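You operate a simulated robot arm through the tools that you are given. There is no shell and no other tool. Be economical: measure what you need, move in short steps, check, and stop when the job is done.

The job below is to be done with a simulated robot arm. You get a single attempt, and the scene is never put back.

TASK
Swap the slim meter and its grey block at position 40 for the grey link on the table.
Fine: meter into the long black tray, block on the table; clamp the link; the sensor stays parked and bypass 40 stays off. Set down upright: grey block.
Where things are to end (x, y in the base frame): slim meter within 30 mm of [430, 120]; grey block within 30 mm of [430, -40].

It is judged by the outcome, as a careful person would: the job done as asked, and still so three seconds after it is handed in. It fails if anything else is knocked over, pushed out of place, dropped, spilled or broken.

THE ROBOT
A 6-joint arm with a two-finger parallel gripper, fixed in place. Base frame: the origin is at the foot of the arm, x ahead of it, y to its left, z up; the work surface is at about z = 660. Readings come in mm, degrees, newtons and seconds.
With the tool pointing down near the work surface it reaches from about 100 to 700 mm from the base axis. Its first joint turns from -66.0 to 66.0 degrees. Payload 2.45 kg.
The tool frame sits at the grasp point between the pads (the TCP): z along the fingers, y along the line on which they close. The tips reach 24 mm beyond it. The gripper opens to 68 mm. The fingers are 17 mm wide and 10 mm thick; the gripper's body (40 by 70 mm) begins 41 mm behind the TCP.
Orientation is that of the tool frame in the base frame, as [roll, pitch, yaw] about the fixed x, y, z axes, in that order (R = Rz(yaw) Ry(pitch) Rx(roll)). With the fingers straight down and closing along the base's y, the tool's x points along the base's -x, its y along +y and its z along -z.

THE INTERFACE
- The arm moves only by the tool step_arm. Its argument "moves" is a list of rows, each a list of 7 numbers: the shift along the tool's x, y, z in units of 25 mm (1.0 is 25 mm), then the turn, a rotation vector about the tool's x, y, z in units of 8 degrees (1.0 is 8 degrees), then the gripper command, from -1 (fully open) to 1 (shut), values between in proportion. In form: [[tx, ty, tz, ax, ay, az, claw], ...]. A call has 1 to 10 rows; each row shifts and turns the commanded pose from where the row before left it, along the tool's axes as they then stand. A call with a number of a shift or a turn outside -1 to 1 is refused whole. A row lasts 0.2 s, in which the tool goes at most 50 mm and 8.6 degrees; a call with a longer step from one row to the next is refused whole, and so is a gripper value outside its range. A pose out of reach is approached as far as the arm can. The call stops where the force on the tool passes 90 N (or 10 N more than at its start, if that is more) or the arm is blocked; 0.2 s more then pass. Each finger travels about 108 mm/s and halts on what it meets, pressing with about 36 N; the grip force reading is that of the motor and also rises with nothing between the fingers. The clock runs only during rows and for 0.2 s after the last one: add rows that do not move to give the fingers time. The reply holds the time, the measured pose of the TCP, the force on the tool along the base axes, the opening and the grip force, in the units named above and with some noise, with the torque about the TCP (base axes, N m) and any sound that the robot's microphone picked up.
- Cameras (640 x 400 px; columns grow to the right, rows downward): "scene" is fixed at [157.6, 418.8, 1462.2]; the picture's right is [-0.65, -0.76, 0.00], its down [-0.49, 0.43, -0.76] and it looks along [0.57, -0.50, -0.65] (base axes); focal length 249 px, centre (320, 200). "wrist" rides on the gripper at [84, 11, -75] in the tool frame; the picture's right is [-0.13, 0.99, 0.00], its down [-0.60, -0.08, -0.79] and it looks along [-0.79, -0.10, 0.61] (tool axes); focal length 251 px, centre (320, 200). There is no depth. A picture from a camera that has moved, and an enlarged one, comes with that camera's place and axes in the base frame and with its lens. The place of the scene camera against the robot may be out by one fixed shift of up to 25 mm in any direction.
- get_image(camera): a new picture of that camera. The clock stands still meanwhile.
- enlarge(camera, box): a new picture of the part [left, top, right, bottom] of that camera's present view, enlarged. The clock stands still meanwhile.
- hand_in(): hands the job in; it is judged then, once.

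Go step by step. Nothing tells you positions but the pictures and the camera data: compare them with the known pose of the tool, close in by small moves and look again before you grip or let go. The budget is 120 turns and 64 pictures, counting those below and the enlarged ones. Unless the task says otherwise, let go and move clear before handing in, and close with one line.

The tools are called after "Emit:" as name(argument=value, ...) on one line, values as JSON. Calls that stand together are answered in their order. step_arm: Moves the arm, as the interface text tells. Its arguments: {"type":"object","properties":{"moves":{"type":"array","items":{"type":"array","items":{"type":"number"}}}},"required":["moves"]} The other tools are called the same way: get_image (camera) takes a picture; enlarge (camera, box) takes an enlarged picture of a part of a camera's view; hand_in () hands the job in.

At the start:

```text
t: 0.0
tool_pos: [476.9, 156.4, 1290.2]
ee_rot: [179.9, 0.1, 180.0]
contact_force: [-0.1, -0.5, 0.9]
wrist_torque: [-0.01, -0.02, 0.04]
opening: 67.9
grasp_force: 0.1
```

scene: 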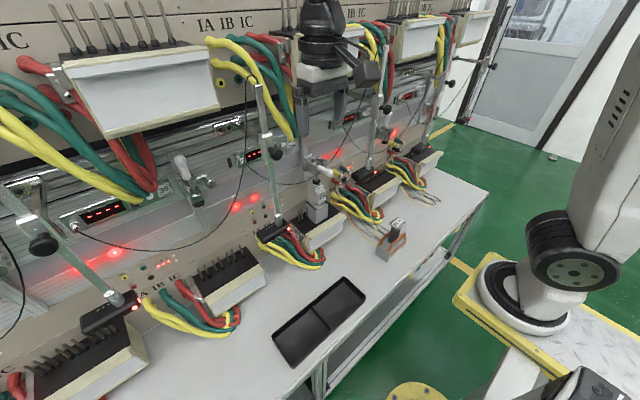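
wrist: 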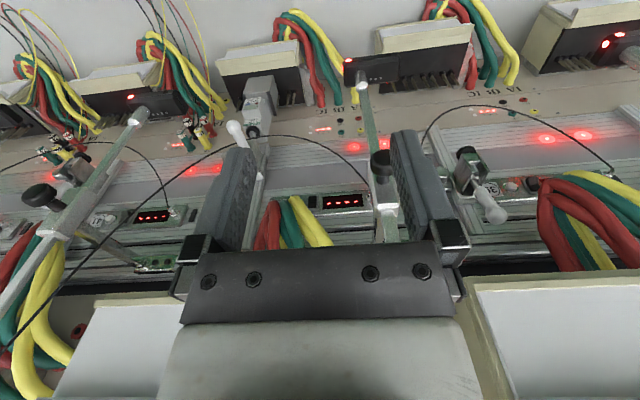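

I see a meter test bench with several stations, a long black tray on the table and a grey item with a red label beside it. I'll look closer to identify position 40, the meter, block and link.

Emit:
enlarge(camera="scene", box=[240, 140, 440, 280])

Emit:
enlarge(camera="scene", box=[100, 130, 340, 300])

Emit:
enlarge(camera="wrist", box=[160, 50, 480, 250])

```text
2.86 times, centred on (340, 210) of scene
camera zoom: at [157.6, 418.8, 1462.2], right [-0.65, -0.76, 0.0], down [-0.49, 0.43, -0.76], along [0.57, -0.5, -0.65], focal length 712 px, centre (263, 171)
```

zoom: 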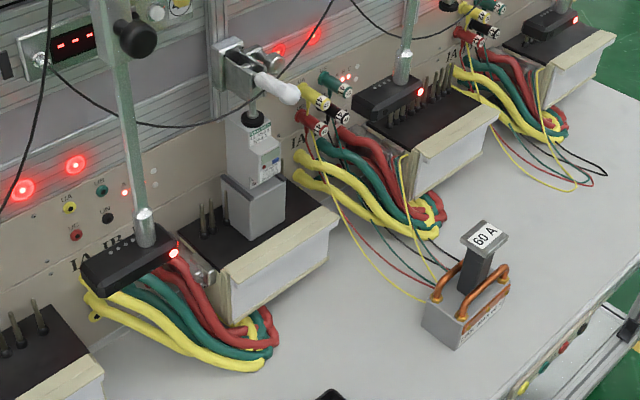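

```text
2.35 times, centred on (220, 215) of scene
camera zoom: at [157.6, 418.8, 1462.2], right [-0.65, -0.76, 0.0], down [-0.49, 0.43, -0.76], along [0.57, -0.5, -0.65], focal length 586 px, centre (555, 165)
```

zoom: 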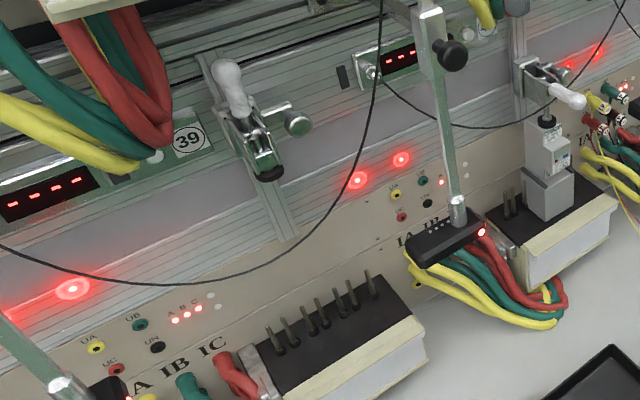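

```text
2.00 times, centred on (320, 150) of wrist
camera zoom: at [394.3, 168.5, 1366.0], right [0.13, 0.99, 0.0], down [0.6, -0.08, 0.79], along [0.79, -0.1, -0.61], focal length 503 px, centre (320, 300)
```

zoom: 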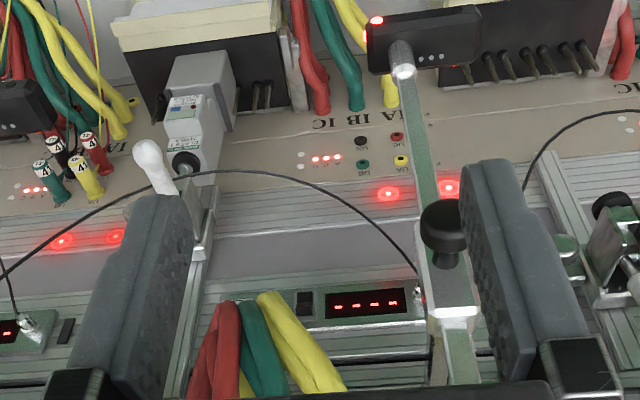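

Position 40 seems to be the station with the slim meter on a grey block under a toggle clamp; the link ("60 A") stands on the table. I'll move the arm back and down to view it from nearby.

Emit:
step_arm(moves=[[0.3, -0.75, 1, 0, 0, 0, -1], [0.3, -0.75, 1, 0, 0, 0, -1], [0.3, -0.75, 1, 0, 0, 0, -1], [0.3, -0.75, 1, 0, 0, 0, -1], [0.3, -0.75, 1, 0, 0, 0, -1], [0.3, -0.75, 1, 0, 0, 0, -1], [0.3, -0.75, 1, 0, 0, 0, -1], [0.3, -0.75, 1, 0, 0, 0, -1], [0.3, -0.75, 1, 0, 0, 0, -1], [0.3, -0.75, 1, 0, 0, 0, -1]])

Emit:
get_image(camera="wrist")

Emit:
get_image(camera="scene")

```text
t: 2.2
tool_pos: [401.2, -29.9, 1037.9]
ee_rot: [179.9, 0.2, -179.9]
contact_force: [0.6, -0.2, 0.0]
wrist_torque: [0.01, 0.0, 0.01]
opening: 68.1
grasp_force: 0.0
```

```text
58 pictures are left
camera wrist: at [318.2, -17.3, 1115.5], right [0.13, 0.99, 0.0], down [0.6, -0.08, 0.79], along [0.79, -0.1, -0.61], focal length 251 px, centre (320, 200)
```

wrist: 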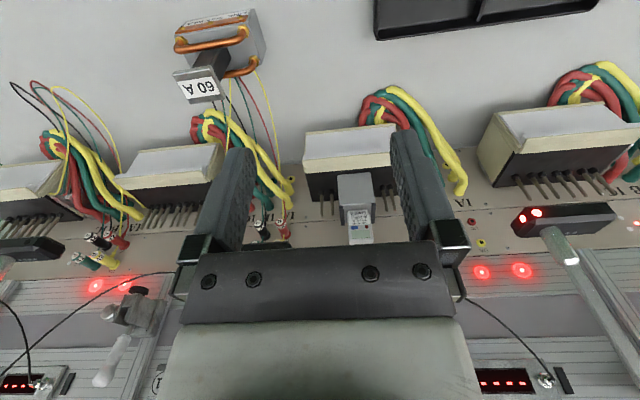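

```text
57 pictures are left
```

scene: 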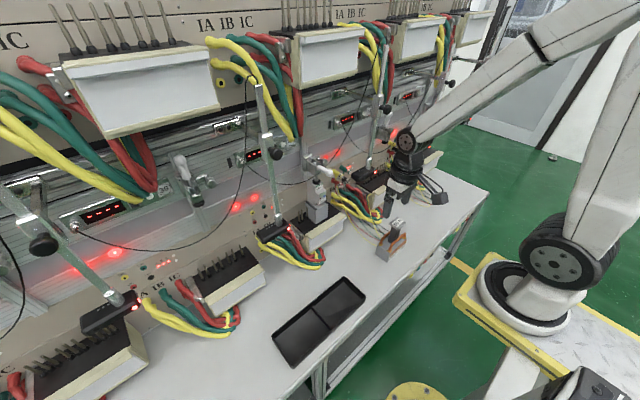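

The station 40 unit is near (689, 0, 810). I'll zoom in strongly with the scene camera on the clamp, number plate, and link.

Emit:
enlarge(camera="scene", box=[285, 140, 365, 190])

Emit:
enlarge(camera="scene", box=[280, 180, 360, 230])

Emit:
enlarge(camera="wrist", box=[160, 0, 320, 100])

```text
8.00 times, centred on (325, 165) of scene
camera zoom: at [157.6, 418.8, 1462.2], right [-0.65, -0.76, 0.0], down [-0.49, 0.43, -0.76], along [0.57, -0.5, -0.65], focal length 1992 px, centre (280, 480)
```

zoom: 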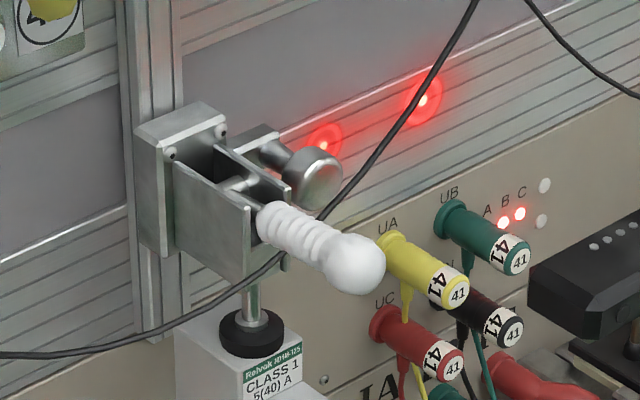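

```text
8.00 times, centred on (320, 205) of scene
camera zoom: at [157.6, 418.8, 1462.2], right [-0.65, -0.76, 0.0], down [-0.49, 0.43, -0.76], along [0.57, -0.5, -0.65], focal length 1992 px, centre (320, 160)
```

zoom: 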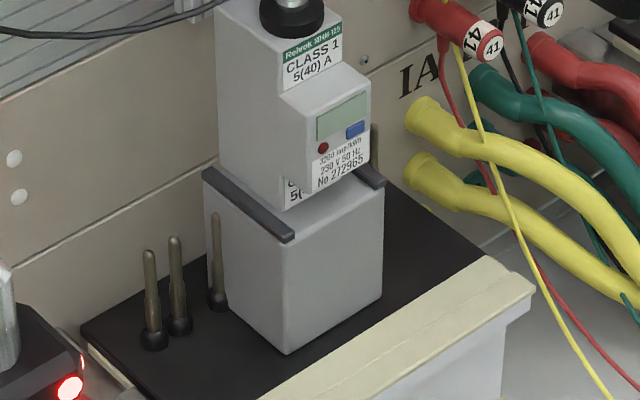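

```text
4.00 times, centred on (240, 50) of wrist
camera zoom: at [318.2, -17.3, 1115.5], right [0.13, 0.99, 0.0], down [0.6, -0.08, 0.79], along [0.79, -0.1, -0.61], focal length 1006 px, centre (640, 800)
```

zoom: 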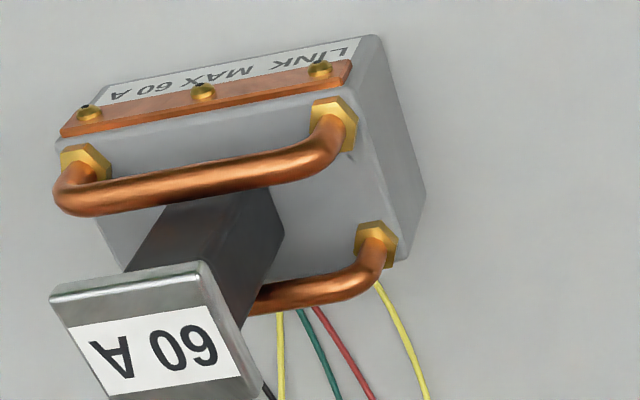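

Details are clear: a plunger toggle clamp (closed) holds the meter down, with the meter in rails on the grey block. I'll turn the tool so it can approach horizontally from the front with the camera above: first yaw 180°.

Emit:
step_arm(moves=[[0, 0, 0, 0, 0, 1, -1], [0, 0, 0, 0, 0, 1, -1], [0, 0, 0, 0, 0, 1, -1], [0, 0, 0, 0, 0, 1, -1], [0, 0, 0, 0, 0, 1, -1], [0, 0, 0, 0, 0, 1, -1], [0, 0, 0, 0, 0, 1, -1], [0, 0, 0, 0, 0, 1, -1], [0, 0, 0, 0, 0, 1, -1], [0, 0, 0, 0, 0, 1, -1]])

Emit:
step_arm(moves=[[0, 0, 0, 0, 0, 1, -1], [0, 0, 0, 0, 0, 1, -1], [0, 0, 0, 0, 0, 1, -1], [0, 0, 0, 0, 0, 1, -1], [0, 0, 0, 0, 0, 1, -1], [0, 0, 0, 0, 0, 1, -1], [0, 0, 0, 0, 0, 1, -1], [0, 0, 0, 0, 0, 1, -1], [0, 0, 0, 0, 0, 1, -1], [0, 0, 0, 0, 0, 1, -1]])

Emit:
step_arm(moves=[[0, 0, 0, 0, 0, 1, -1], [0, 0, 0, 0, 0, 1, -1], [0, 0, 0, 0, 0, 0.5, -1]])

```text
t: 4.4
tool_pos: [403.2, -31.8, 1039.5]
ee_rot: [180.0, -0.2, 99.9]
contact_force: [-0.7, -0.1, -0.1]
wrist_torque: [0.0, 0.03, 0.01]
opening: 68.0
grasp_force: 0.1
```

```text
t: 6.6
tool_pos: [403.2, -31.2, 1039.6]
ee_rot: [-179.9, -0.1, 19.9]
contact_force: [-0.2, -0.1, 0.3]
wrist_torque: [0.01, 0.01, 0.0]
opening: 67.9
grasp_force: 0.1
```

```text
t: 7.4
tool_pos: [402.9, -31.2, 1039.8]
ee_rot: [-179.4, -0.3, 0.1]
contact_force: [-0.5, -0.7, 0.1]
wrist_torque: [0.01, 0.01, -0.02]
opening: 68.0
grasp_force: 0.1
```

Yaw is done. Now pitch up 90° so the fingers point at the bench.

Emit:
step_arm(moves=[[0, 0, 0, 0, 1, 0, -1], [0, 0, 0, 0, 1, 0, -1], [0, 0, 0, 0, 1, 0, -1], [0, 0, 0, 0, 1, 0, -1], [0, 0, 0, 0, 1, 0, -1], [0, 0, 0, 0, 1, 0, -1], [0, 0, 0, 0, 1, 0, -1], [0, 0, 0, 0, 1, 0, -1], [0, 0, 0, 0, 1, 0, -1], [0, 0, 0, 0, 1, 0, -1]])

Emit:
step_arm(moves=[[0, 0, 0, 0, 1, 0, -1], [0, 0, 0, 0, 0.25, 0, -1], [-1, 0, 0, 0, 0, 0, -1], [-1, 0, 0, 0, 0, 0, -1]])

Emit:
get_image(camera="wrist")

Emit:
get_image(camera="scene")

```text
t: 9.6
tool_pos: [509.1, -36.7, 1044.8]
ee_rot: [-172.3, -65.6, -5.0]
contact_force: [0.8, -0.6, -0.5]
wrist_torque: [-0.04, -0.01, -0.03]
opening: 68.0
grasp_force: 0.0
out of reach, approached as far as the arm can: row 3, 4, 5, 6, 7, 8, 9, 10
```

```text
t: 10.6
tool_pos: [496.2, -43.3, 996.8]
ee_rot: [-167.2, -75.2, -10.3]
contact_force: [-0.4, -0.3, -0.3]
wrist_torque: [0.01, 0.01, -0.01]
opening: 68.0
grasp_force: 0.1
out of reach, approached as far as the arm can: row 1
```

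```text
53 pictures are left
camera wrist: at [445.0, -60.5, 1096.7], right [0.0, -0.98, -0.18], down [-0.92, 0.07, -0.38], along [0.39, 0.17, -0.91], focal length 251 px, centre (320, 200)
```

wrist: 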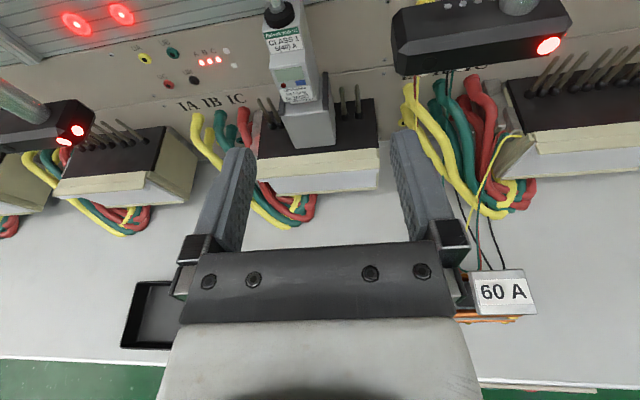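

```text
52 pictures are left
```

scene: 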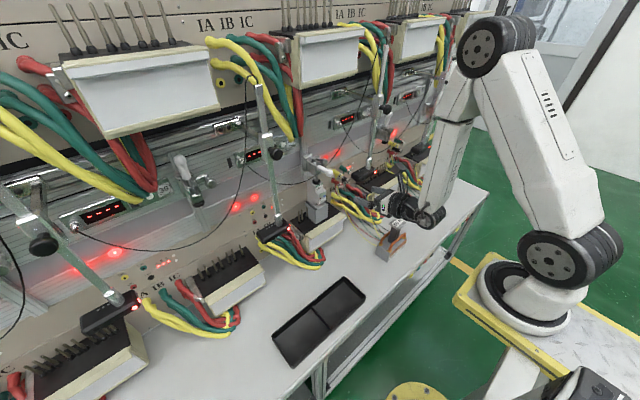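

The pose wasn't reachable so close to the base; I'll move forward a bit so the horizontal orientation becomes attainable.

Emit:
step_arm(moves=[[0, 0, 1, 0, 0, 0, -1], [0, 0, 1, 0, 0, 0, -1], [0, 0, 1, 0, 0, 0, -1], [0, 0, 0.5, 0, 0, 0, -1], [0, 0, 0, 0, 0, 0, -1]])

```text
t: 11.5
tool_pos: [549.7, -55.1, 962.4]
ee_rot: [-167.4, -71.5, -10.5]
contact_force: [-12.3, 2.9, -3.1]
wrist_torque: [0.16, 0.09, -0.34]
opening: 65.6
grasp_force: 0.0
out of reach, approached as far as the arm can: row 1, 2, 3
stopped in row 4: the force on the tool passed its limit at 105 N (the readings are from after the stop); the commanded pose is now the measured one
```

Something was touched. I'll look before doing anything else.

Emit:
enlarge(camera="scene", box=[290, 130, 450, 230])

Emit:
get_image(camera="wrist")

```text
4.00 times, centred on (370, 180) of scene
camera zoom: at [157.4, 418.9, 1462.2], right [-0.65, -0.76, 0.0], down [-0.49, 0.43, -0.76], along [0.57, -0.5, -0.65], focal length 996 px, centre (120, 280)
```

zoom: 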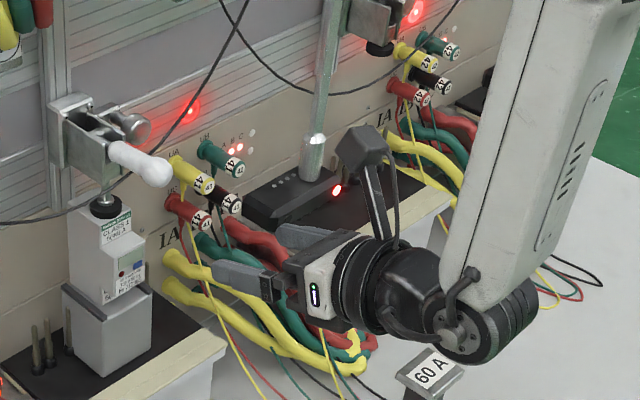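

```text
50 pictures are left
camera wrist: at [504.5, -73.3, 1066.2], right [-0.02, -0.98, -0.19], down [-0.94, 0.08, -0.32], along [0.33, 0.18, -0.93], focal length 251 px, centre (320, 200)
```

wrist: 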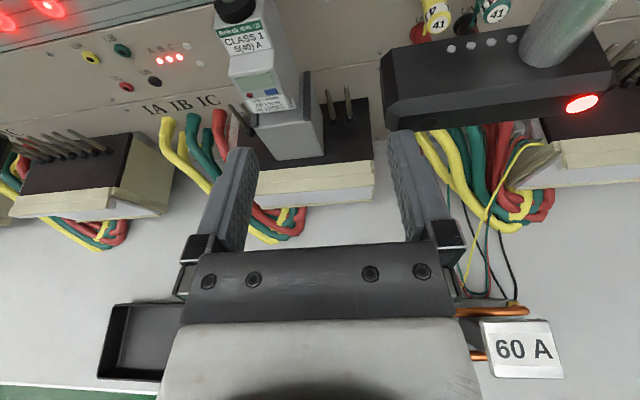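

The right fingertip touched the parked sensor head of position 41. I'll back off and up, correcting orientation, then check whether it moved.

Emit:
step_arm(moves=[[0, 0, -0.6, 0, 0, 0, -1], [0, 0, -1, -0.33, 0, -0.52, -1], [0.5, 0, -0.7, 0, -0.8, 0, -1], [0, 0, 0, 0, 0, 0, -1]])

Emit:
enlarge(camera="scene", box=[340, 100, 440, 200])

```text
t: 12.5
tool_pos: [497.0, -67.6, 994.6]
ee_rot: [177.7, -65.9, 2.3]
contact_force: [0.3, -0.5, 0.6]
wrist_torque: [0.01, 0.0, -0.04]
opening: 68.1
grasp_force: 0.1
out of reach, approached as far as the arm can: row 2
```

```text
4.00 times, centred on (390, 150) of scene
camera zoom: at [157.6, 418.8, 1462.2], right [-0.65, -0.76, 0.0], down [-0.49, 0.43, -0.76], along [0.57, -0.5, -0.65], focal length 996 px, centre (40, 400)
```

zoom: 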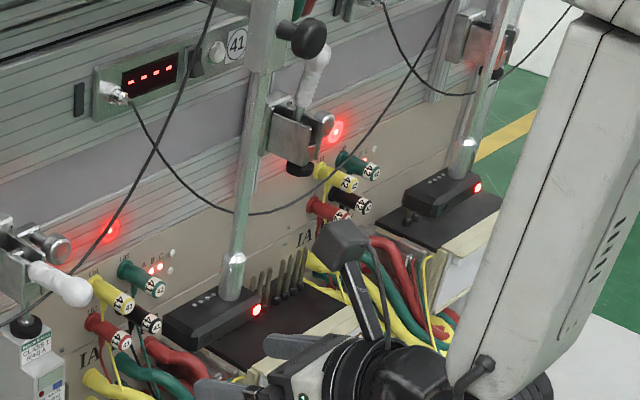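

Comparing pictures, the 41 sensor head seems about 20 mm lower than before the contact. I'll inspect how its rod is mounted, to see whether it can be put back.

Emit:
enlarge(camera="scene", box=[340, 90, 420, 140])

Emit:
get_image(camera="wrist")

Emit:
enlarge(camera="scene", box=[220, 70, 380, 170])

```text
8.00 times, centred on (380, 115) of scene
camera zoom: at [157.6, 418.8, 1462.2], right [-0.65, -0.76, 0.0], down [-0.49, 0.43, -0.76], along [0.57, -0.5, -0.65], focal length 1992 px, centre (-160, 880)
```

zoom: 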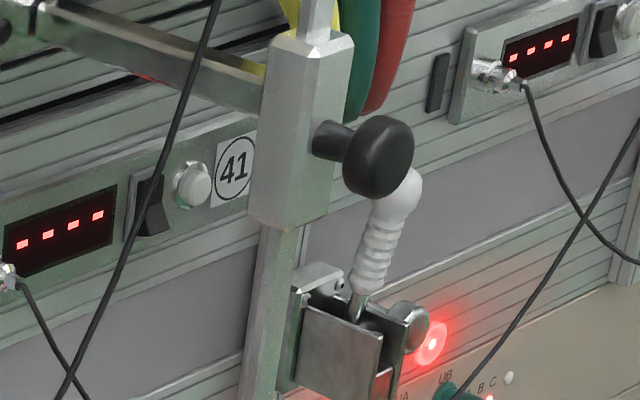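

```text
47 pictures are left
camera wrist: at [464.0, -74.8, 1103.1], right [-0.05, -0.99, -0.1], down [-0.97, 0.07, -0.23], along [0.23, 0.09, -0.97], focal length 251 px, centre (320, 200)
```

wrist: 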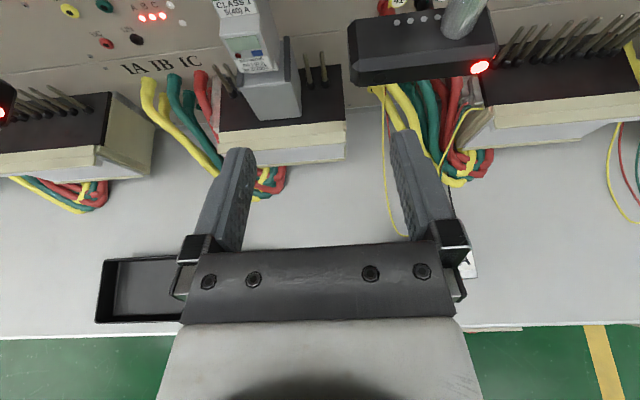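

```text
4.00 times, centred on (300, 120) of scene
camera zoom: at [157.6, 418.8, 1462.2], right [-0.65, -0.76, 0.0], down [-0.49, 0.43, -0.76], along [0.57, -0.5, -0.65], focal length 996 px, centre (400, 520)
```

zoom: 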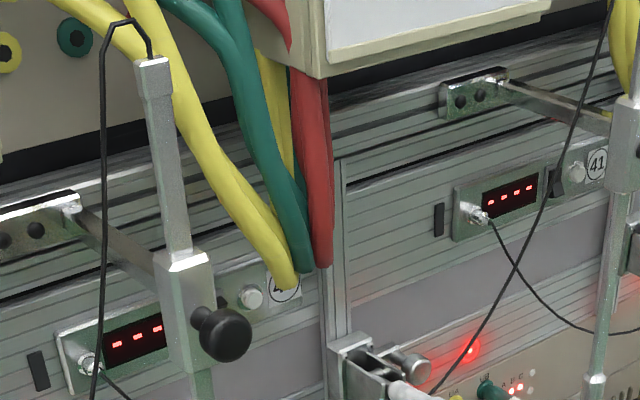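

The sensor bars slide vertically in knob holders; the 41 head got pushed down ~22 mm. I'll push it back up from below with closed fingers before continuing. First go below it.

Emit:
step_arm(moves=[[-0.87, 0.78, 0.39, 0, 0, 0, 1], [-0.87, 0.78, 0.39, 0, 0, 0, 1], [-0.87, 0.78, 0.39, 0, 0, 0, 1], [-0.87, 0.78, 0.39, 0, 0, 0, 1], [0, 0, 0, 0, 0.8, 0, 1], [0, 0, 0, 0, 0.8, 0, 1], [0, 0, 0, 0, 0.8, 0, 1], [0, 0, 0, 0, 0, 0, 1]])

Emit:
get_image(camera="wrist")

```text
t: 14.3
tool_pos: [499.4, -146.0, 901.1]
ee_rot: [169.0, -85.1, 11.1]
contact_force: [0.5, 0.3, -0.2]
wrist_torque: [0.0, 0.0, -0.01]
opening: 0.1
grasp_force: 23.2
```

```text
45 pictures are left
camera wrist: at [431.2, -154.0, 991.3], right [-0.01, -0.99, -0.11], down [-0.84, 0.07, -0.54], along [0.54, 0.09, -0.84], focal length 251 px, centre (320, 200)
```

wrist: 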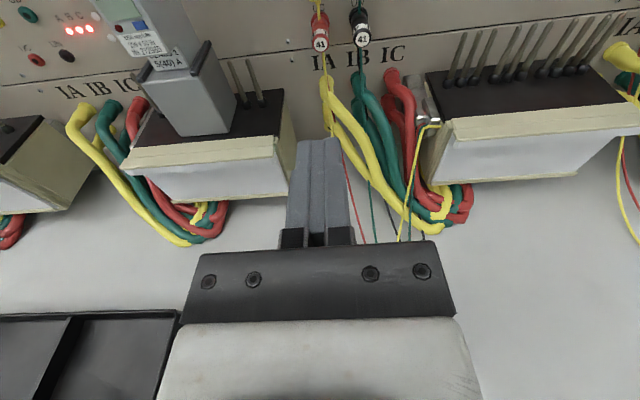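

The fingers are below head level. Move forward under it (tip to x≈588).

Emit:
step_arm(moves=[[0.05, 0, 0.87, 0, 0, 0, 1], [0.05, 0, 0.87, 0, 0, 0, 1], [0.05, 0, 0.87, 0, 0, 0, 1], [0, 0, 0, 0, 0, 0, 1]])

Emit:
enlarge(camera="scene", box=[240, 140, 440, 280])

```text
t: 15.3
tool_pos: [565.6, -145.1, 898.5]
ee_rot: [169.5, -85.0, 10.7]
contact_force: [-0.8, -0.4, 0.3]
wrist_torque: [-0.02, 0.01, -0.02]
opening: 0.0
grasp_force: 24.0
```

```text
2.86 times, centred on (340, 210) of scene
camera zoom: at [157.6, 418.8, 1462.2], right [-0.65, -0.76, 0.0], down [-0.49, 0.43, -0.76], along [0.57, -0.5, -0.65], focal length 712 px, centre (263, 171)
```

zoom: 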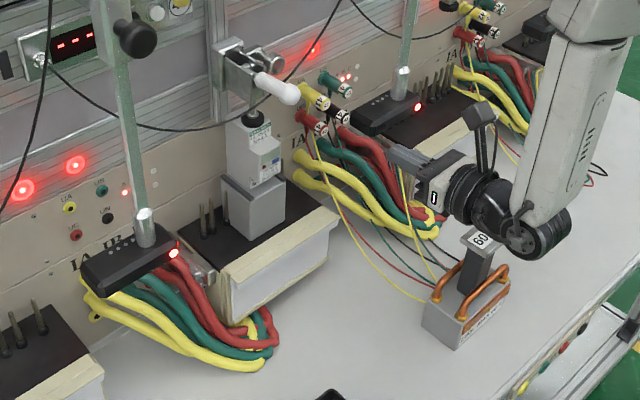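

Head is ~20 mm lower than in the first picture (light at row 106 vs 93). Now raise slowly until contact.

Emit:
step_arm(moves=[[0.4, 0, 0, 0, 0, 0, 1], [0.4, 0, 0, 0, 0, 0, 1], [0.4, 0, 0, 0, 0, 0, 1], [0.2, 0, 0, 0, 0, 0, 1]])

```text
t: 16.3
tool_pos: [567.6, -143.2, 933.9]
ee_rot: [169.4, -85.1, 10.6]
contact_force: [0.0, 0.4, -0.2]
wrist_torque: [-0.02, -0.04, 0.02]
opening: 0.0
grasp_force: 23.3
```

Emit:
step_arm(moves=[[0.2, 0, 0, 0, 0, 0, 1], [0.2, 0, 0, 0, 0, 0, 1]])

Emit:
enlarge(camera="scene", box=[340, 150, 420, 200])

```text
t: 16.9
tool_pos: [567.4, -143.8, 942.7]
ee_rot: [170.1, -84.9, 10.1]
contact_force: [1.7, -0.9, -6.1]
wrist_torque: [0.01, 0.04, -0.04]
opening: 0.0
grasp_force: 23.5
```

```text
8.00 times, centred on (380, 175) of scene
camera zoom: at [157.8, 418.7, 1462.2], right [-0.65, -0.76, 0.0], down [-0.49, 0.43, -0.76], along [0.57, -0.5, -0.65], focal length 1992 px, centre (-160, 400)
```

zoom: 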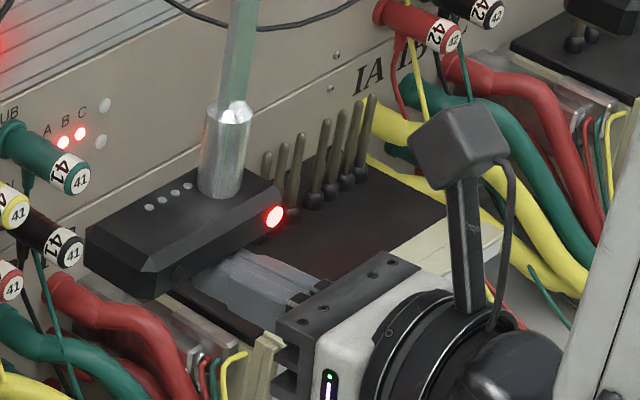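

Contact under the head (about 6 N). Lift about 20 mm.

Emit:
step_arm(moves=[[0.2, 0, 0, 0, 0, 0, 1], [0.2, 0, 0, 0, 0, 0, 1], [0.2, 0, 0, 0, 0, 0, 1], [0.12, 0, 0, 0, 0, 0, 1]])

Emit:
enlarge(camera="scene", box=[240, 140, 440, 280])

```text
t: 17.9
tool_pos: [568.1, -144.7, 961.0]
ee_rot: [169.8, -85.1, 10.4]
contact_force: [-6.8, -2.5, -4.9]
wrist_torque: [-0.02, -0.03, 0.01]
opening: 0.0
grasp_force: 24.1
```

```text
2.86 times, centred on (340, 210) of scene
camera zoom: at [157.5, 418.7, 1462.2], right [-0.65, -0.76, 0.0], down [-0.49, 0.43, -0.76], along [0.57, -0.5, -0.65], focal length 712 px, centre (263, 171)
```

zoom: 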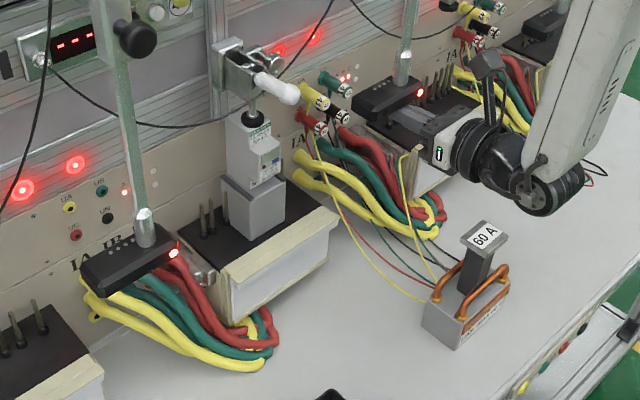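

The head is back at its original height (light row ≈93). Lower off and withdraw, then verify it stays.

Emit:
step_arm(moves=[[-0.3, 0, 0, 0, 0, 0, 1], [-0.8, 0, 0, 0, 0, 0, 1], [0, 0, -1, 0, 0, 0, 1], [0, 0, -1, 0, 0, 0, 1], [0, 0, -0.8, 0, 0, 0, 1]])

Emit:
enlarge(camera="scene", box=[240, 140, 440, 280])

Emit:
get_image(camera="wrist")

```text
t: 19.1
tool_pos: [496.4, -144.2, 940.2]
ee_rot: [169.4, -85.0, 10.6]
contact_force: [-0.8, -0.5, 0.8]
wrist_torque: [0.02, -0.02, -0.04]
opening: 0.0
grasp_force: 22.7
```

```text
2.86 times, centred on (340, 210) of scene
camera zoom: at [157.6, 418.8, 1462.2], right [-0.65, -0.76, 0.0], down [-0.49, 0.43, -0.76], along [0.57, -0.5, -0.65], focal length 712 px, centre (263, 171)
```

zoom: 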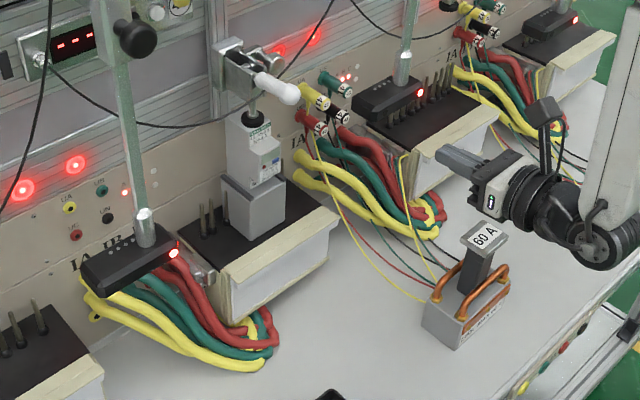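

```text
40 pictures are left
camera wrist: at [430.0, -153.2, 1031.4], right [-0.01, -0.99, -0.11], down [-0.84, 0.07, -0.54], along [0.54, 0.09, -0.84], focal length 251 px, centre (320, 200)
```

wrist: 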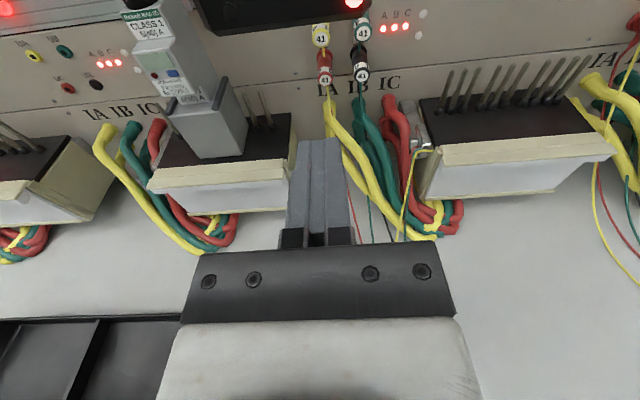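

Sensor 41 is restored. Now slide left to y≈0 to view the meter and clamp head-on.

Emit:
step_arm(moves=[[0, -0.96, 0, 0, 0, 0, 1], [0, -0.96, 0, 0, 0, 0, 1], [0, -0.96, 0, 0, 0, 0, 1], [0, -0.96, 0, 0, 0, 0, 1], [0, -0.96, 0, 0, 0, 0, 1], [0, -0.96, 0, 0, 0, 0, 1]])

Emit:
get_image(camera="wrist")

```text
t: 20.5
tool_pos: [485.8, -53.5, 938.0]
ee_rot: [169.6, -85.1, 10.8]
contact_force: [0.0, -0.1, -0.2]
wrist_torque: [-0.01, -0.01, -0.02]
opening: 0.2
grasp_force: 23.3
out of reach, approached as far as the arm can: row 4, 5, 6
```

```text
39 pictures are left
camera wrist: at [418.9, -62.3, 1029.3], right [0.0, -0.99, -0.11], down [-0.84, 0.06, -0.54], along [0.54, 0.09, -0.84], focal length 251 px, centre (320, 200)
```

wrist: 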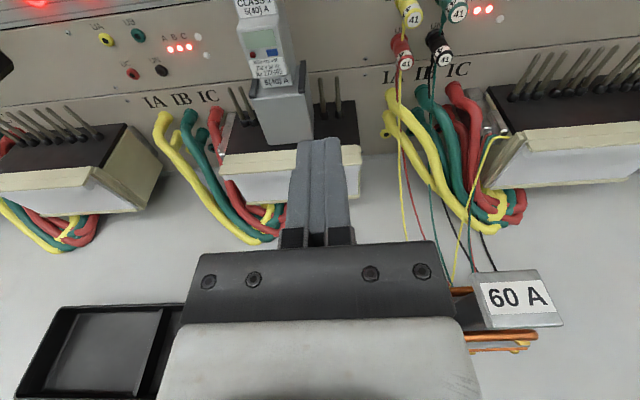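

Inner reach limit; go forward 35 mm, then finish moving left.

Emit:
step_arm(moves=[[0, 0, 1, 0, 0, 0, 1], [0, 0, 0.5, 0, 0, 0, 1], [0, -0.5, 0, 0, 0, 0, 1], [0, 0, 0, 0, 0, 0, 1]])

Emit:
get_image(camera="wrist")

Emit:
enlarge(camera="scene", box=[290, 140, 370, 190])

```text
t: 21.5
tool_pos: [517.2, -63.1, 933.1]
ee_rot: [169.8, -85.0, 10.7]
contact_force: [0.0, 0.1, -0.3]
wrist_torque: [-0.01, 0.03, 0.0]
opening: 0.0
grasp_force: 23.5
out of reach, approached as far as the arm can: row 1, 3
```

```text
38 pictures are left
camera wrist: at [449.7, -72.2, 1024.7], right [0.0, -0.99, -0.11], down [-0.84, 0.06, -0.54], along [0.54, 0.09, -0.84], focal length 251 px, centre (320, 200)
```

wrist: 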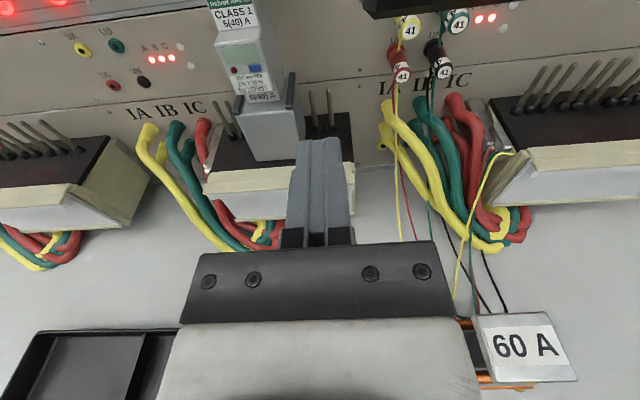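

```text
8.00 times, centred on (330, 165) of scene
camera zoom: at [157.6, 418.8, 1462.2], right [-0.65, -0.76, 0.0], down [-0.49, 0.43, -0.76], along [0.57, -0.5, -0.65], focal length 1992 px, centre (240, 480)
```

zoom: 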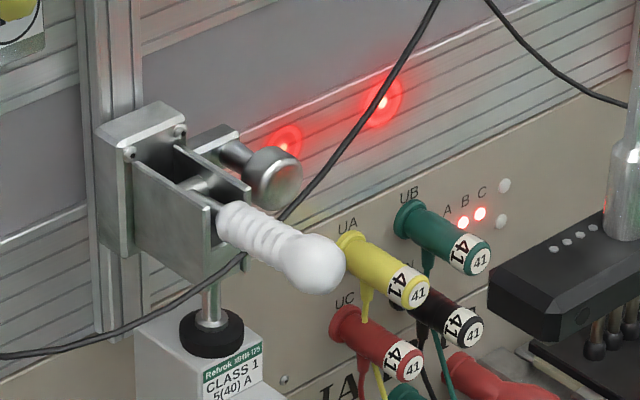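

The horizontal camera-above configuration sits at a joint limit near y≈-55, so I'll roll the tool back 180° (camera on the robot side) and work at about 45–60° tilt instead.

Emit:
step_arm(moves=[[0, 0, 0, 0, 0, -1, 1], [0, 0, 0, 0, 0, -1, 1], [0, 0, 0, 0, 0, -1, 1], [0, 0, 0, 0, 0, -1, 1], [0, 0, 0, 0, 0, -1, 1], [0, 0, 0, 0, 0, -1, 1], [0, 0, 0, 0, 0, -1, 1], [0, 0, 0, 0, 0, -1, 1], [0, 0, 0, 0, 0, -1, 1], [0, 0, 0, 0, 0, -1, 1]])

Emit:
step_arm(moves=[[0, 0, 0, 0, 0, -1, 1], [0, 0, 0, 0, 0, -1, 1], [0, 0, 0, 0, 0, -1, 1], [0, 0, 0, 0, 0, -1, 1], [0, 0, 0, 0, 0, -1, 1], [0, 0, 0, 0, 0, -1, 1], [0, 0, 0, 0, 0, -1, 1], [0, 0, 0, 0, 0, -1, 1], [0, 0, 0, 0, 0, -1, 1], [0, 0, 0, 0, 0, -1, 1]])

Emit:
step_arm(moves=[[0, 0, 0, 0, 0, -1, 1], [0, 0, 0, 0, 0, -1, 1], [0, 0, 0, 0, 0, -0.5, 1], [0, 0, 0, 0, 0, 0, 1]])

```text
t: 23.7
tool_pos: [516.1, -64.1, 933.6]
ee_rot: [94.9, -8.9, 89.6]
contact_force: [0.4, 0.3, -0.1]
wrist_torque: [-0.01, -0.01, -0.01]
opening: 0.0
grasp_force: 23.4
```

```text
t: 25.9
tool_pos: [515.9, -64.9, 933.1]
ee_rot: [104.8, 70.5, 104.3]
contact_force: [0.1, -0.1, 0.0]
wrist_torque: [0.04, 0.01, -0.01]
opening: 0.2
grasp_force: 23.0
```

```text
t: 26.9
tool_pos: [516.8, -64.7, 932.1]
ee_rot: [113.6, 77.8, 113.5]
contact_force: [-0.9, 0.1, 0.3]
wrist_torque: [0.01, 0.01, 0.02]
opening: 0.0
grasp_force: 23.8
out of reach, approached as far as the arm can: row 2, 3
```

Emit:
step_arm(moves=[[0, 0, 0, 0, 1, 0, 1], [0, 0, 0, 0, 1, 0, 1], [0, 0, 0, 0, 1, 0, 1], [0, 0, 0, 0, 1, 0, 1], [0, 0, 0, 0, 0, 0, 1]])

```text
t: 28.1
tool_pos: [516.3, -63.9, 932.6]
ee_rot: [161.8, 51.6, 164.9]
contact_force: [0.4, 0.4, -0.9]
wrist_torque: [0.02, 0.02, 0.03]
opening: 0.1
grasp_force: 23.2
```

Correct the remaining roll error and shift to y≈0.

Emit:
step_arm(moves=[[0, 0, 0, 0.38, 0, -0.58, 1], [0, 0, 0, 0.38, 0, -0.58, 1], [0, 1, 0, 0, 0, 0, 1], [0, 1, 0, 0, 0, 0, 1], [0, 0.6, 0, 0, 0, 0, 1], [0, 0, 0, 0, 0, 0, 1]])

Emit:
get_image(camera="wrist")

```text
t: 29.5
tool_pos: [516.7, -38.5, 945.7]
ee_rot: [170.1, 52.6, 172.2]
contact_force: [-0.9, -0.2, -1.0]
wrist_torque: [0.02, 0.0, -0.01]
opening: 0.1
grasp_force: 23.8
out of reach, approached as far as the arm can: row 2, 4, 5
```

```text
36 pictures are left
camera wrist: at [406.7, -24.7, 925.5], right [0.08, 0.98, 0.21], down [-0.27, -0.18, 0.95], along [0.96, -0.13, 0.25], focal length 251 px, centre (320, 200)
```

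wrist: 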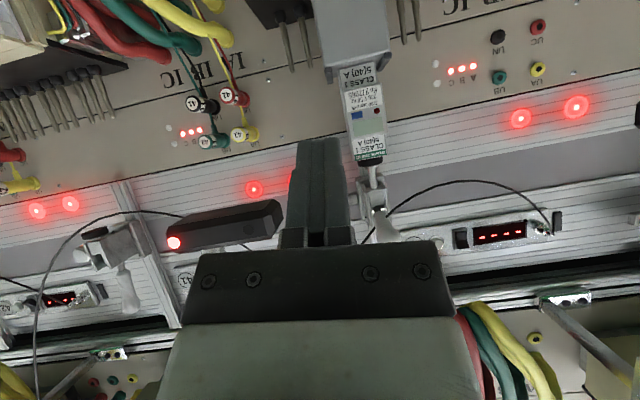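

Still limited; the wrist joints are probably in a flipped configuration. I'll look at the arm.

Emit:
enlarge(camera="scene", box=[320, 0, 640, 250])

```text
1.60 times, centred on (480, 125) of scene
camera zoom: at [157.6, 418.8, 1462.2], right [-0.65, -0.76, 0.0], down [-0.49, 0.43, -0.76], along [0.57, -0.5, -0.65], focal length 398 px, centre (64, 320)
```

zoom: 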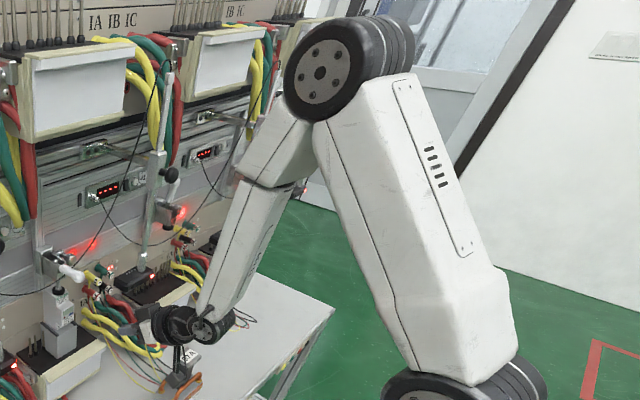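

The forearm hangs nearly vertical here, so tool-down is near a wrist singularity and joint 4 flipped. I'll unflip it: bring the tool nearly straight down, swing its tilt around via the left to the back, then forward again.

Emit:
step_arm(moves=[[0.98, 0, -0.35, 0, 1, 0, 1], [1, 0, -0.21, 0, 1, 0, 1], [1, 0, -0.06, 0, 1, 0, 1], [1, 0, 0.08, 0, 1, 0, 1], [0, 0, 0, 0, 0, 0, 1]])

```text
t: 30.7
tool_pos: [431.3, -33.4, 889.7]
ee_rot: [173.9, 20.9, 177.6]
contact_force: [-1.6, 0.2, 0.5]
wrist_torque: [0.0, 0.0, 0.01]
opening: 0.2
grasp_force: 23.8
```

Emit:
step_arm(moves=[[0, 0, 0, -0.875, 0.44, 0, 1], [0, 0, 0, -0.75, 0.56, 0, 1], [0, 0, 0, -0.5, 0.75, 0, 1], [0, 0, 0, -0.125, 0.875, 0, 1], [0, 0, 0, 0, 0, 0, 1], [0, 0, 0, 0.125, 0.875, 0, 1], [0, 0, 0, 0.5, 0.75, 0, 1], [0, 0, 0, 0.75, 0.5, 0, 1], [0, 0, 0, 0.875, 0.125, 0, 1], [0, 0, 0, 0, 0, 0, 1]])

```text
t: 32.9
tool_pos: [432.2, -32.4, 889.2]
ee_rot: [174.3, -15.9, -169.6]
contact_force: [0.5, 0.3, 0.0]
wrist_torque: [-0.01, 0.0, 0.0]
opening: 0.0
grasp_force: 23.2
```

Sweep went through without reach problems. Straighten yaw/roll and centre at y=0, then swing the tilt forward exactly in the arm plane.

Emit:
step_arm(moves=[[0, 0.65, 0, 0.35, 0, 0.62, 1], [0, 0.65, 0, 0.35, 0, 0.62, 1], [0, 0, 0, 0, 0, 0, 1], [0, 0, 0, 0, 0, 0, 1]])

```text
t: 33.9
tool_pos: [428.2, -0.4, 891.4]
ee_rot: [-177.2, -16.2, 179.9]
contact_force: [0.1, 0.0, -0.2]
wrist_torque: [-0.01, -0.01, -0.01]
opening: 0.0
grasp_force: 23.4
```

Emit:
step_arm(moves=[[0, 0, 0, -0.35, 0, 0, 1], [0, 0, 0, 0, 0, 0, 1], [-0.5, 0, 0, 0, -1, 0, 1], [-0.5, 0, 0, 0, -1, 0, 1], [-0.5, 0, 0, 0, -1, 0, 1], [-0.5, 0, 0, 0, -1, 0, 1], [-0.5, 0, 0, 0, -1, 0, 1], [-0.5, 0, 0, 0, -1, 0, 1], [0, 0, 0, 0, 0, 0, 1]])

```text
t: 35.9
tool_pos: [500.9, 0.9, 895.9]
ee_rot: [180.0, 31.9, 179.9]
contact_force: [0.3, -0.4, 0.3]
wrist_torque: [0.01, 0.04, 0.01]
opening: 0.1
grasp_force: 24.0
```

That fixed it: planar at y=0. Now tilt further to ~56° and raise for a look at meter and clamp.

Emit:
step_arm(moves=[[-0.6, 0, 0, 0, -1, 0, 1], [-0.6, 0, 0, 0, -1, 0, 1], [-0.6, 0, 0, 0, -1, 0, 1], [0, 0, 0, 0, 0, 0, 1]])

Emit:
get_image(camera="wrist")

```text
t: 36.9
tool_pos: [536.3, -0.1, 925.4]
ee_rot: [-180.0, 56.0, -180.0]
contact_force: [0.2, 0.2, -0.4]
wrist_torque: [0.01, 0.0, 0.03]
opening: 0.0
grasp_force: 23.4
```

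```text
34 pictures are left
camera wrist: at [428.5, 12.7, 898.9], right [0.07, 0.99, 0.11], down [-0.32, -0.08, 0.94], along [0.94, -0.1, 0.31], focal length 251 px, centre (320, 200)
```

wrist: 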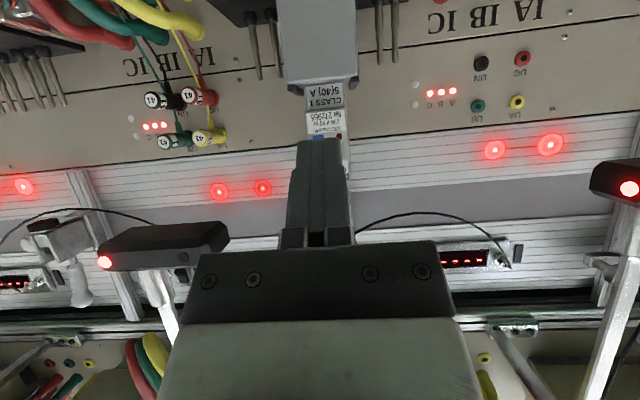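

Front view is good: block and meter centred about y≈0. Raise the tool to see the clamp handle just past the fingertips.

Emit:
step_arm(moves=[[-0.99, 0, -0.67, 0, 0, 0, 1], [-0.99, 0, -0.67, 0, 0, 0, 1], [-0.99, 0, -0.67, 0, 0, 0, 1], [-0.99, 0, -0.67, 0, 0, 0, 1], [0, 0, 0, 0, 0, 0, 1]])

Emit:
get_image(camera="wrist")

```text
t: 38.1
tool_pos: [536.1, 0.2, 1047.2]
ee_rot: [-180.0, 56.0, -180.0]
contact_force: [0.2, 0.2, -0.1]
wrist_torque: [0.0, 0.0, -0.02]
opening: 0.1
grasp_force: 23.3
```

```text
33 pictures are left
camera wrist: at [426.6, 11.6, 1019.9], right [0.07, 0.99, 0.11], down [-0.32, -0.08, 0.94], along [0.95, -0.1, 0.31], focal length 251 px, centre (320, 200)
```

wrist: 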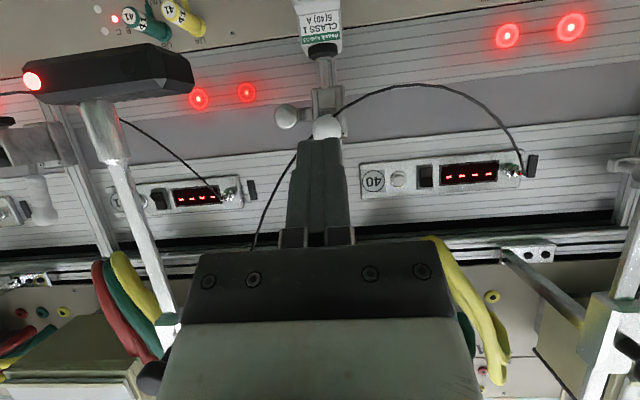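

Plate "40" confirmed. The clamp handle ball is at about (619, 2, 1030). I'll open the fingers to ~44 mm and advance around the ball, checking on the way.

Emit:
step_arm(moves=[[-0.32, 0.03, 0.78, 0, 0, 0, -0.3], [-0.32, 0.03, 0.78, 0, 0, 0, -0.3], [0, 0, 0, 0, 0, 0, -0.3]])

Emit:
get_image(camera="wrist")

```text
t: 38.9
tool_pos: [577.4, 2.1, 1036.7]
ee_rot: [-179.9, 55.8, 180.0]
contact_force: [0.1, -0.2, 0.1]
wrist_torque: [-0.02, 0.0, 0.03]
opening: 44.3
grasp_force: 0.0
```

```text
32 pictures are left
camera wrist: at [468.4, 13.5, 1011.0], right [0.07, 0.99, 0.11], down [-0.32, -0.08, 0.94], along [0.95, -0.1, 0.31], focal length 251 px, centre (320, 200)
```

wrist: 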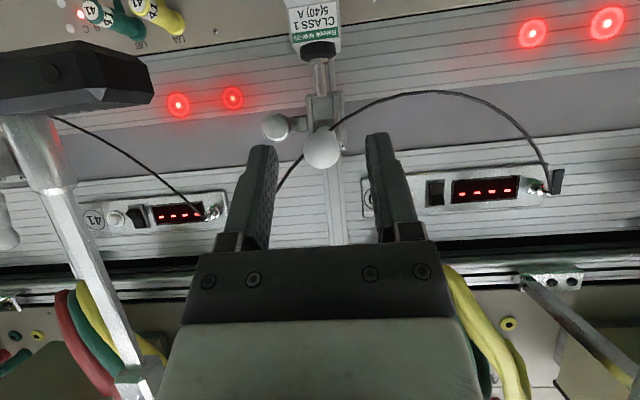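

Ball is centred between the fingers. Advance to it and grip.

Emit:
step_arm(moves=[[-0.31, 0, 0.75, 0, 0, 0, -0.3], [-0.31, 0, 0.75, 0, 0, 0, -0.3], [0, 0, 0, 0, 0, 0, -0.3], [0, 0, 0, 0, 0, 0, 1], [0, 0, 0, 0, 0, 0, 1]])

Emit:
get_image(camera="wrist")

```text
t: 40.1
tool_pos: [617.1, -0.6, 1028.6]
ee_rot: [179.9, 56.0, 179.6]
contact_force: [4.8, -19.2, -1.3]
wrist_torque: [-0.01, 0.12, -0.16]
opening: 21.8
grasp_force: 38.3
```

```text
31 pictures are left
camera wrist: at [507.8, 12.7, 1002.7], right [0.08, 0.99, 0.11], down [-0.32, -0.08, 0.94], along [0.94, -0.11, 0.31], focal length 251 px, centre (320, 200)
```

wrist: 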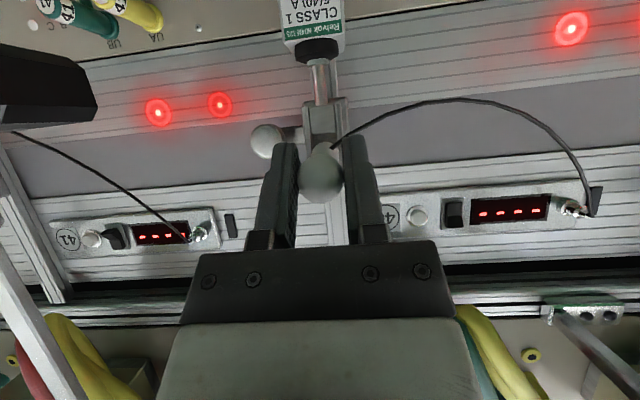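

Ball is gripped (22 mm). Start the opening arc in small steps.

Emit:
step_arm(moves=[[-0.372, -0.08, -0.106, 0, 0, 0, 1], [-0.379, 0, -0.053, 0, 0, 0, 1], [-0.386, 0, 0, 0, 0, 0, 1]])

```text
t: 40.9
tool_pos: [626.1, -0.1, 1053.4]
ee_rot: [-179.9, 55.9, -180.0]
contact_force: [-17.3, -13.1, -0.3]
wrist_torque: [-0.03, 1.0, -0.06]
opening: 21.3
grasp_force: 38.1
```

Emit:
step_arm(moves=[[-0.37, -0.05, 0.03, 0, 0, 0, 1], [-0.37, 0, 0.08, 0, 0, 0, 1], [-0.35, 0, 0.13, 0, 0, 0, 1]])

Emit:
enlarge(camera="scene", box=[280, 120, 380, 182])

```text
t: 41.7
tool_pos: [647.6, 0.8, 1072.8]
ee_rot: [-179.8, 55.8, -179.9]
contact_force: [-19.9, 7.5, 3.2]
wrist_torque: [0.03, 0.91, -0.05]
opening: 21.2
grasp_force: 38.3
```

```text
6.40 times, centred on (330, 151) of scene
camera zoom: at [156.9, 419.0, 1462.2], right [-0.65, -0.76, 0.0], down [-0.49, 0.43, -0.76], along [0.57, -0.5, -0.65], focal length 1594 px, centre (256, 514)
```

zoom: 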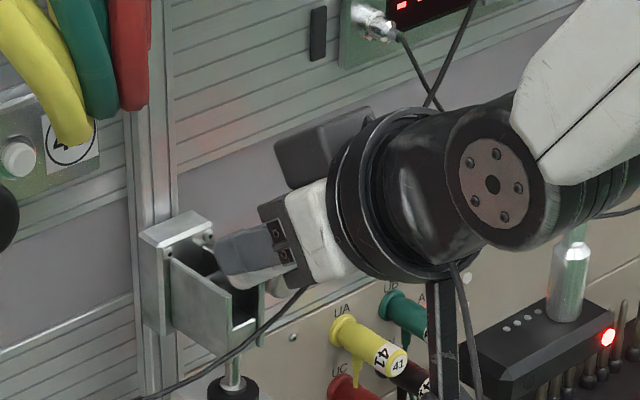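

Emit:
step_arm(moves=[[-0.33, 0, 0.18, 0, 0, 0, 1], [-0.3, 0, 0.2, 0, 0, 0, 1], [-0.25, 0, 0.25, 0, 0, 0, 1]])

Emit:
enlarge(camera="scene", box=[280, 120, 380, 182])

```text
t: 42.5
tool_pos: [675.0, -1.5, 1084.7]
ee_rot: [-179.9, 56.2, 179.9]
contact_force: [0.2, -1.1, 0.7]
wrist_torque: [0.0, -0.02, 0.01]
opening: 0.0
grasp_force: 24.1
```

```text
6.40 times, centred on (330, 151) of scene
camera zoom: at [157.7, 418.8, 1462.2], right [-0.65, -0.76, 0.0], down [-0.49, 0.43, -0.76], along [0.57, -0.5, -0.65], focal length 1594 px, centre (256, 514)
```

zoom: 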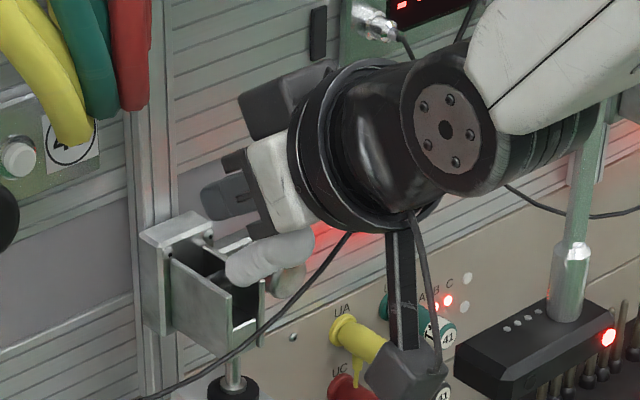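

The ball slipped out of the grip partway. Retract along the tool axis and look at the handle's state.

Emit:
step_arm(moves=[[0, 0, -1, 0, 0, 0, 1], [0, 0, -1, 0, 0, 0, 1], [0, 0, -1, 0, 0, 0, 1], [0, 0, -1, 0, 0, 0, 1], [0, 0, 0, 0, 0, 0, 1]])

Emit:
enlarge(camera="scene", box=[290, 140, 370, 190])

Emit:
get_image(camera="wrist")

```text
t: 43.7
tool_pos: [591.9, -1.0, 1138.7]
ee_rot: [-180.0, 55.9, 180.0]
contact_force: [-0.6, 0.0, -0.1]
wrist_torque: [-0.04, 0.03, -0.02]
opening: 0.0
grasp_force: 23.2
```

```text
8.00 times, centred on (330, 165) of scene
camera zoom: at [157.6, 418.8, 1462.2], right [-0.65, -0.76, 0.0], down [-0.49, 0.43, -0.76], along [0.57, -0.5, -0.65], focal length 1992 px, centre (240, 480)
```

zoom: 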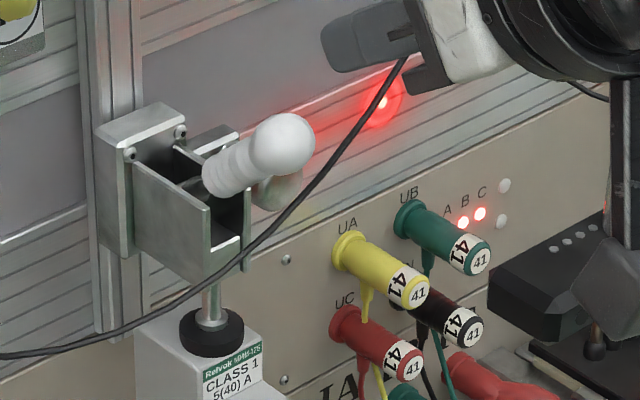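

```text
27 pictures are left
camera wrist: at [482.6, 11.6, 1111.5], right [0.07, 0.99, 0.11], down [-0.32, -0.08, 0.94], along [0.95, -0.1, 0.31], focal length 251 px, centre (320, 200)
```

wrist: 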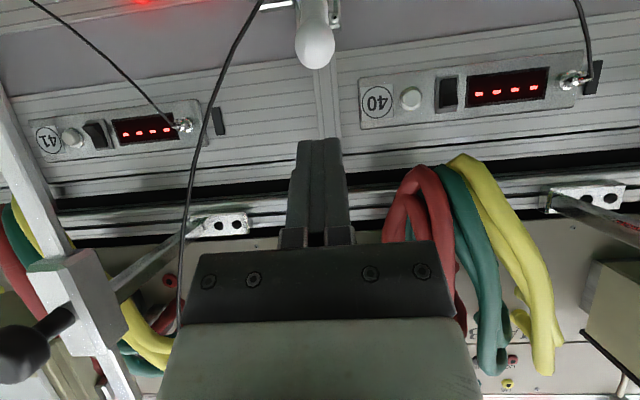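

The handle now rests half-open (~45°), ball at (643, 0, 1074), arc radius ≈93 about (709, 1008). I'll push it the rest with closed fingertips from below/front.

Emit:
step_arm(moves=[[0.89, 0.02, 0.68, 0, 0, 0, 1], [0.89, 0.02, 0.68, 0, 0, 0, 1], [0.89, 0, 0.68, 0, 0, 0, 1], [-0.44, 0, 0.18, 0, 0, 0, 1], [-0.44, 0, 0.18, 0, 0, 0, 1], [0, 0, 0, 0, 0, 0, 1]])

Emit:
enlarge(camera="scene", box=[290, 120, 370, 170])

```text
t: 45.1
tool_pos: [615.9, -0.5, 1068.8]
ee_rot: [179.9, 55.9, -180.0]
contact_force: [0.0, -0.3, -1.5]
wrist_torque: [-0.01, 0.02, -0.01]
opening: 0.0
grasp_force: 24.0
```

```text
8.00 times, centred on (330, 145) of scene
camera zoom: at [157.6, 418.8, 1462.2], right [-0.65, -0.76, 0.0], down [-0.49, 0.43, -0.76], along [0.57, -0.5, -0.65], focal length 1992 px, centre (240, 640)
```

zoom: 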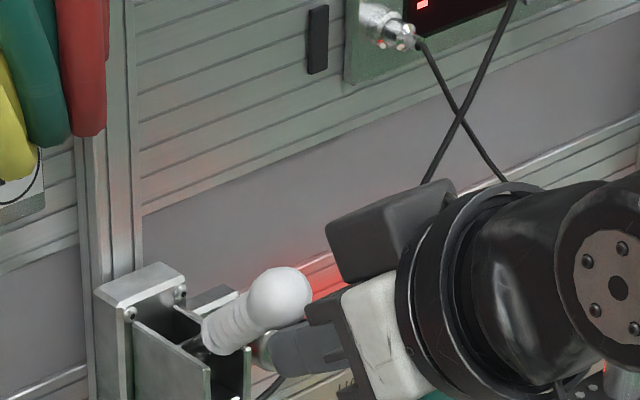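

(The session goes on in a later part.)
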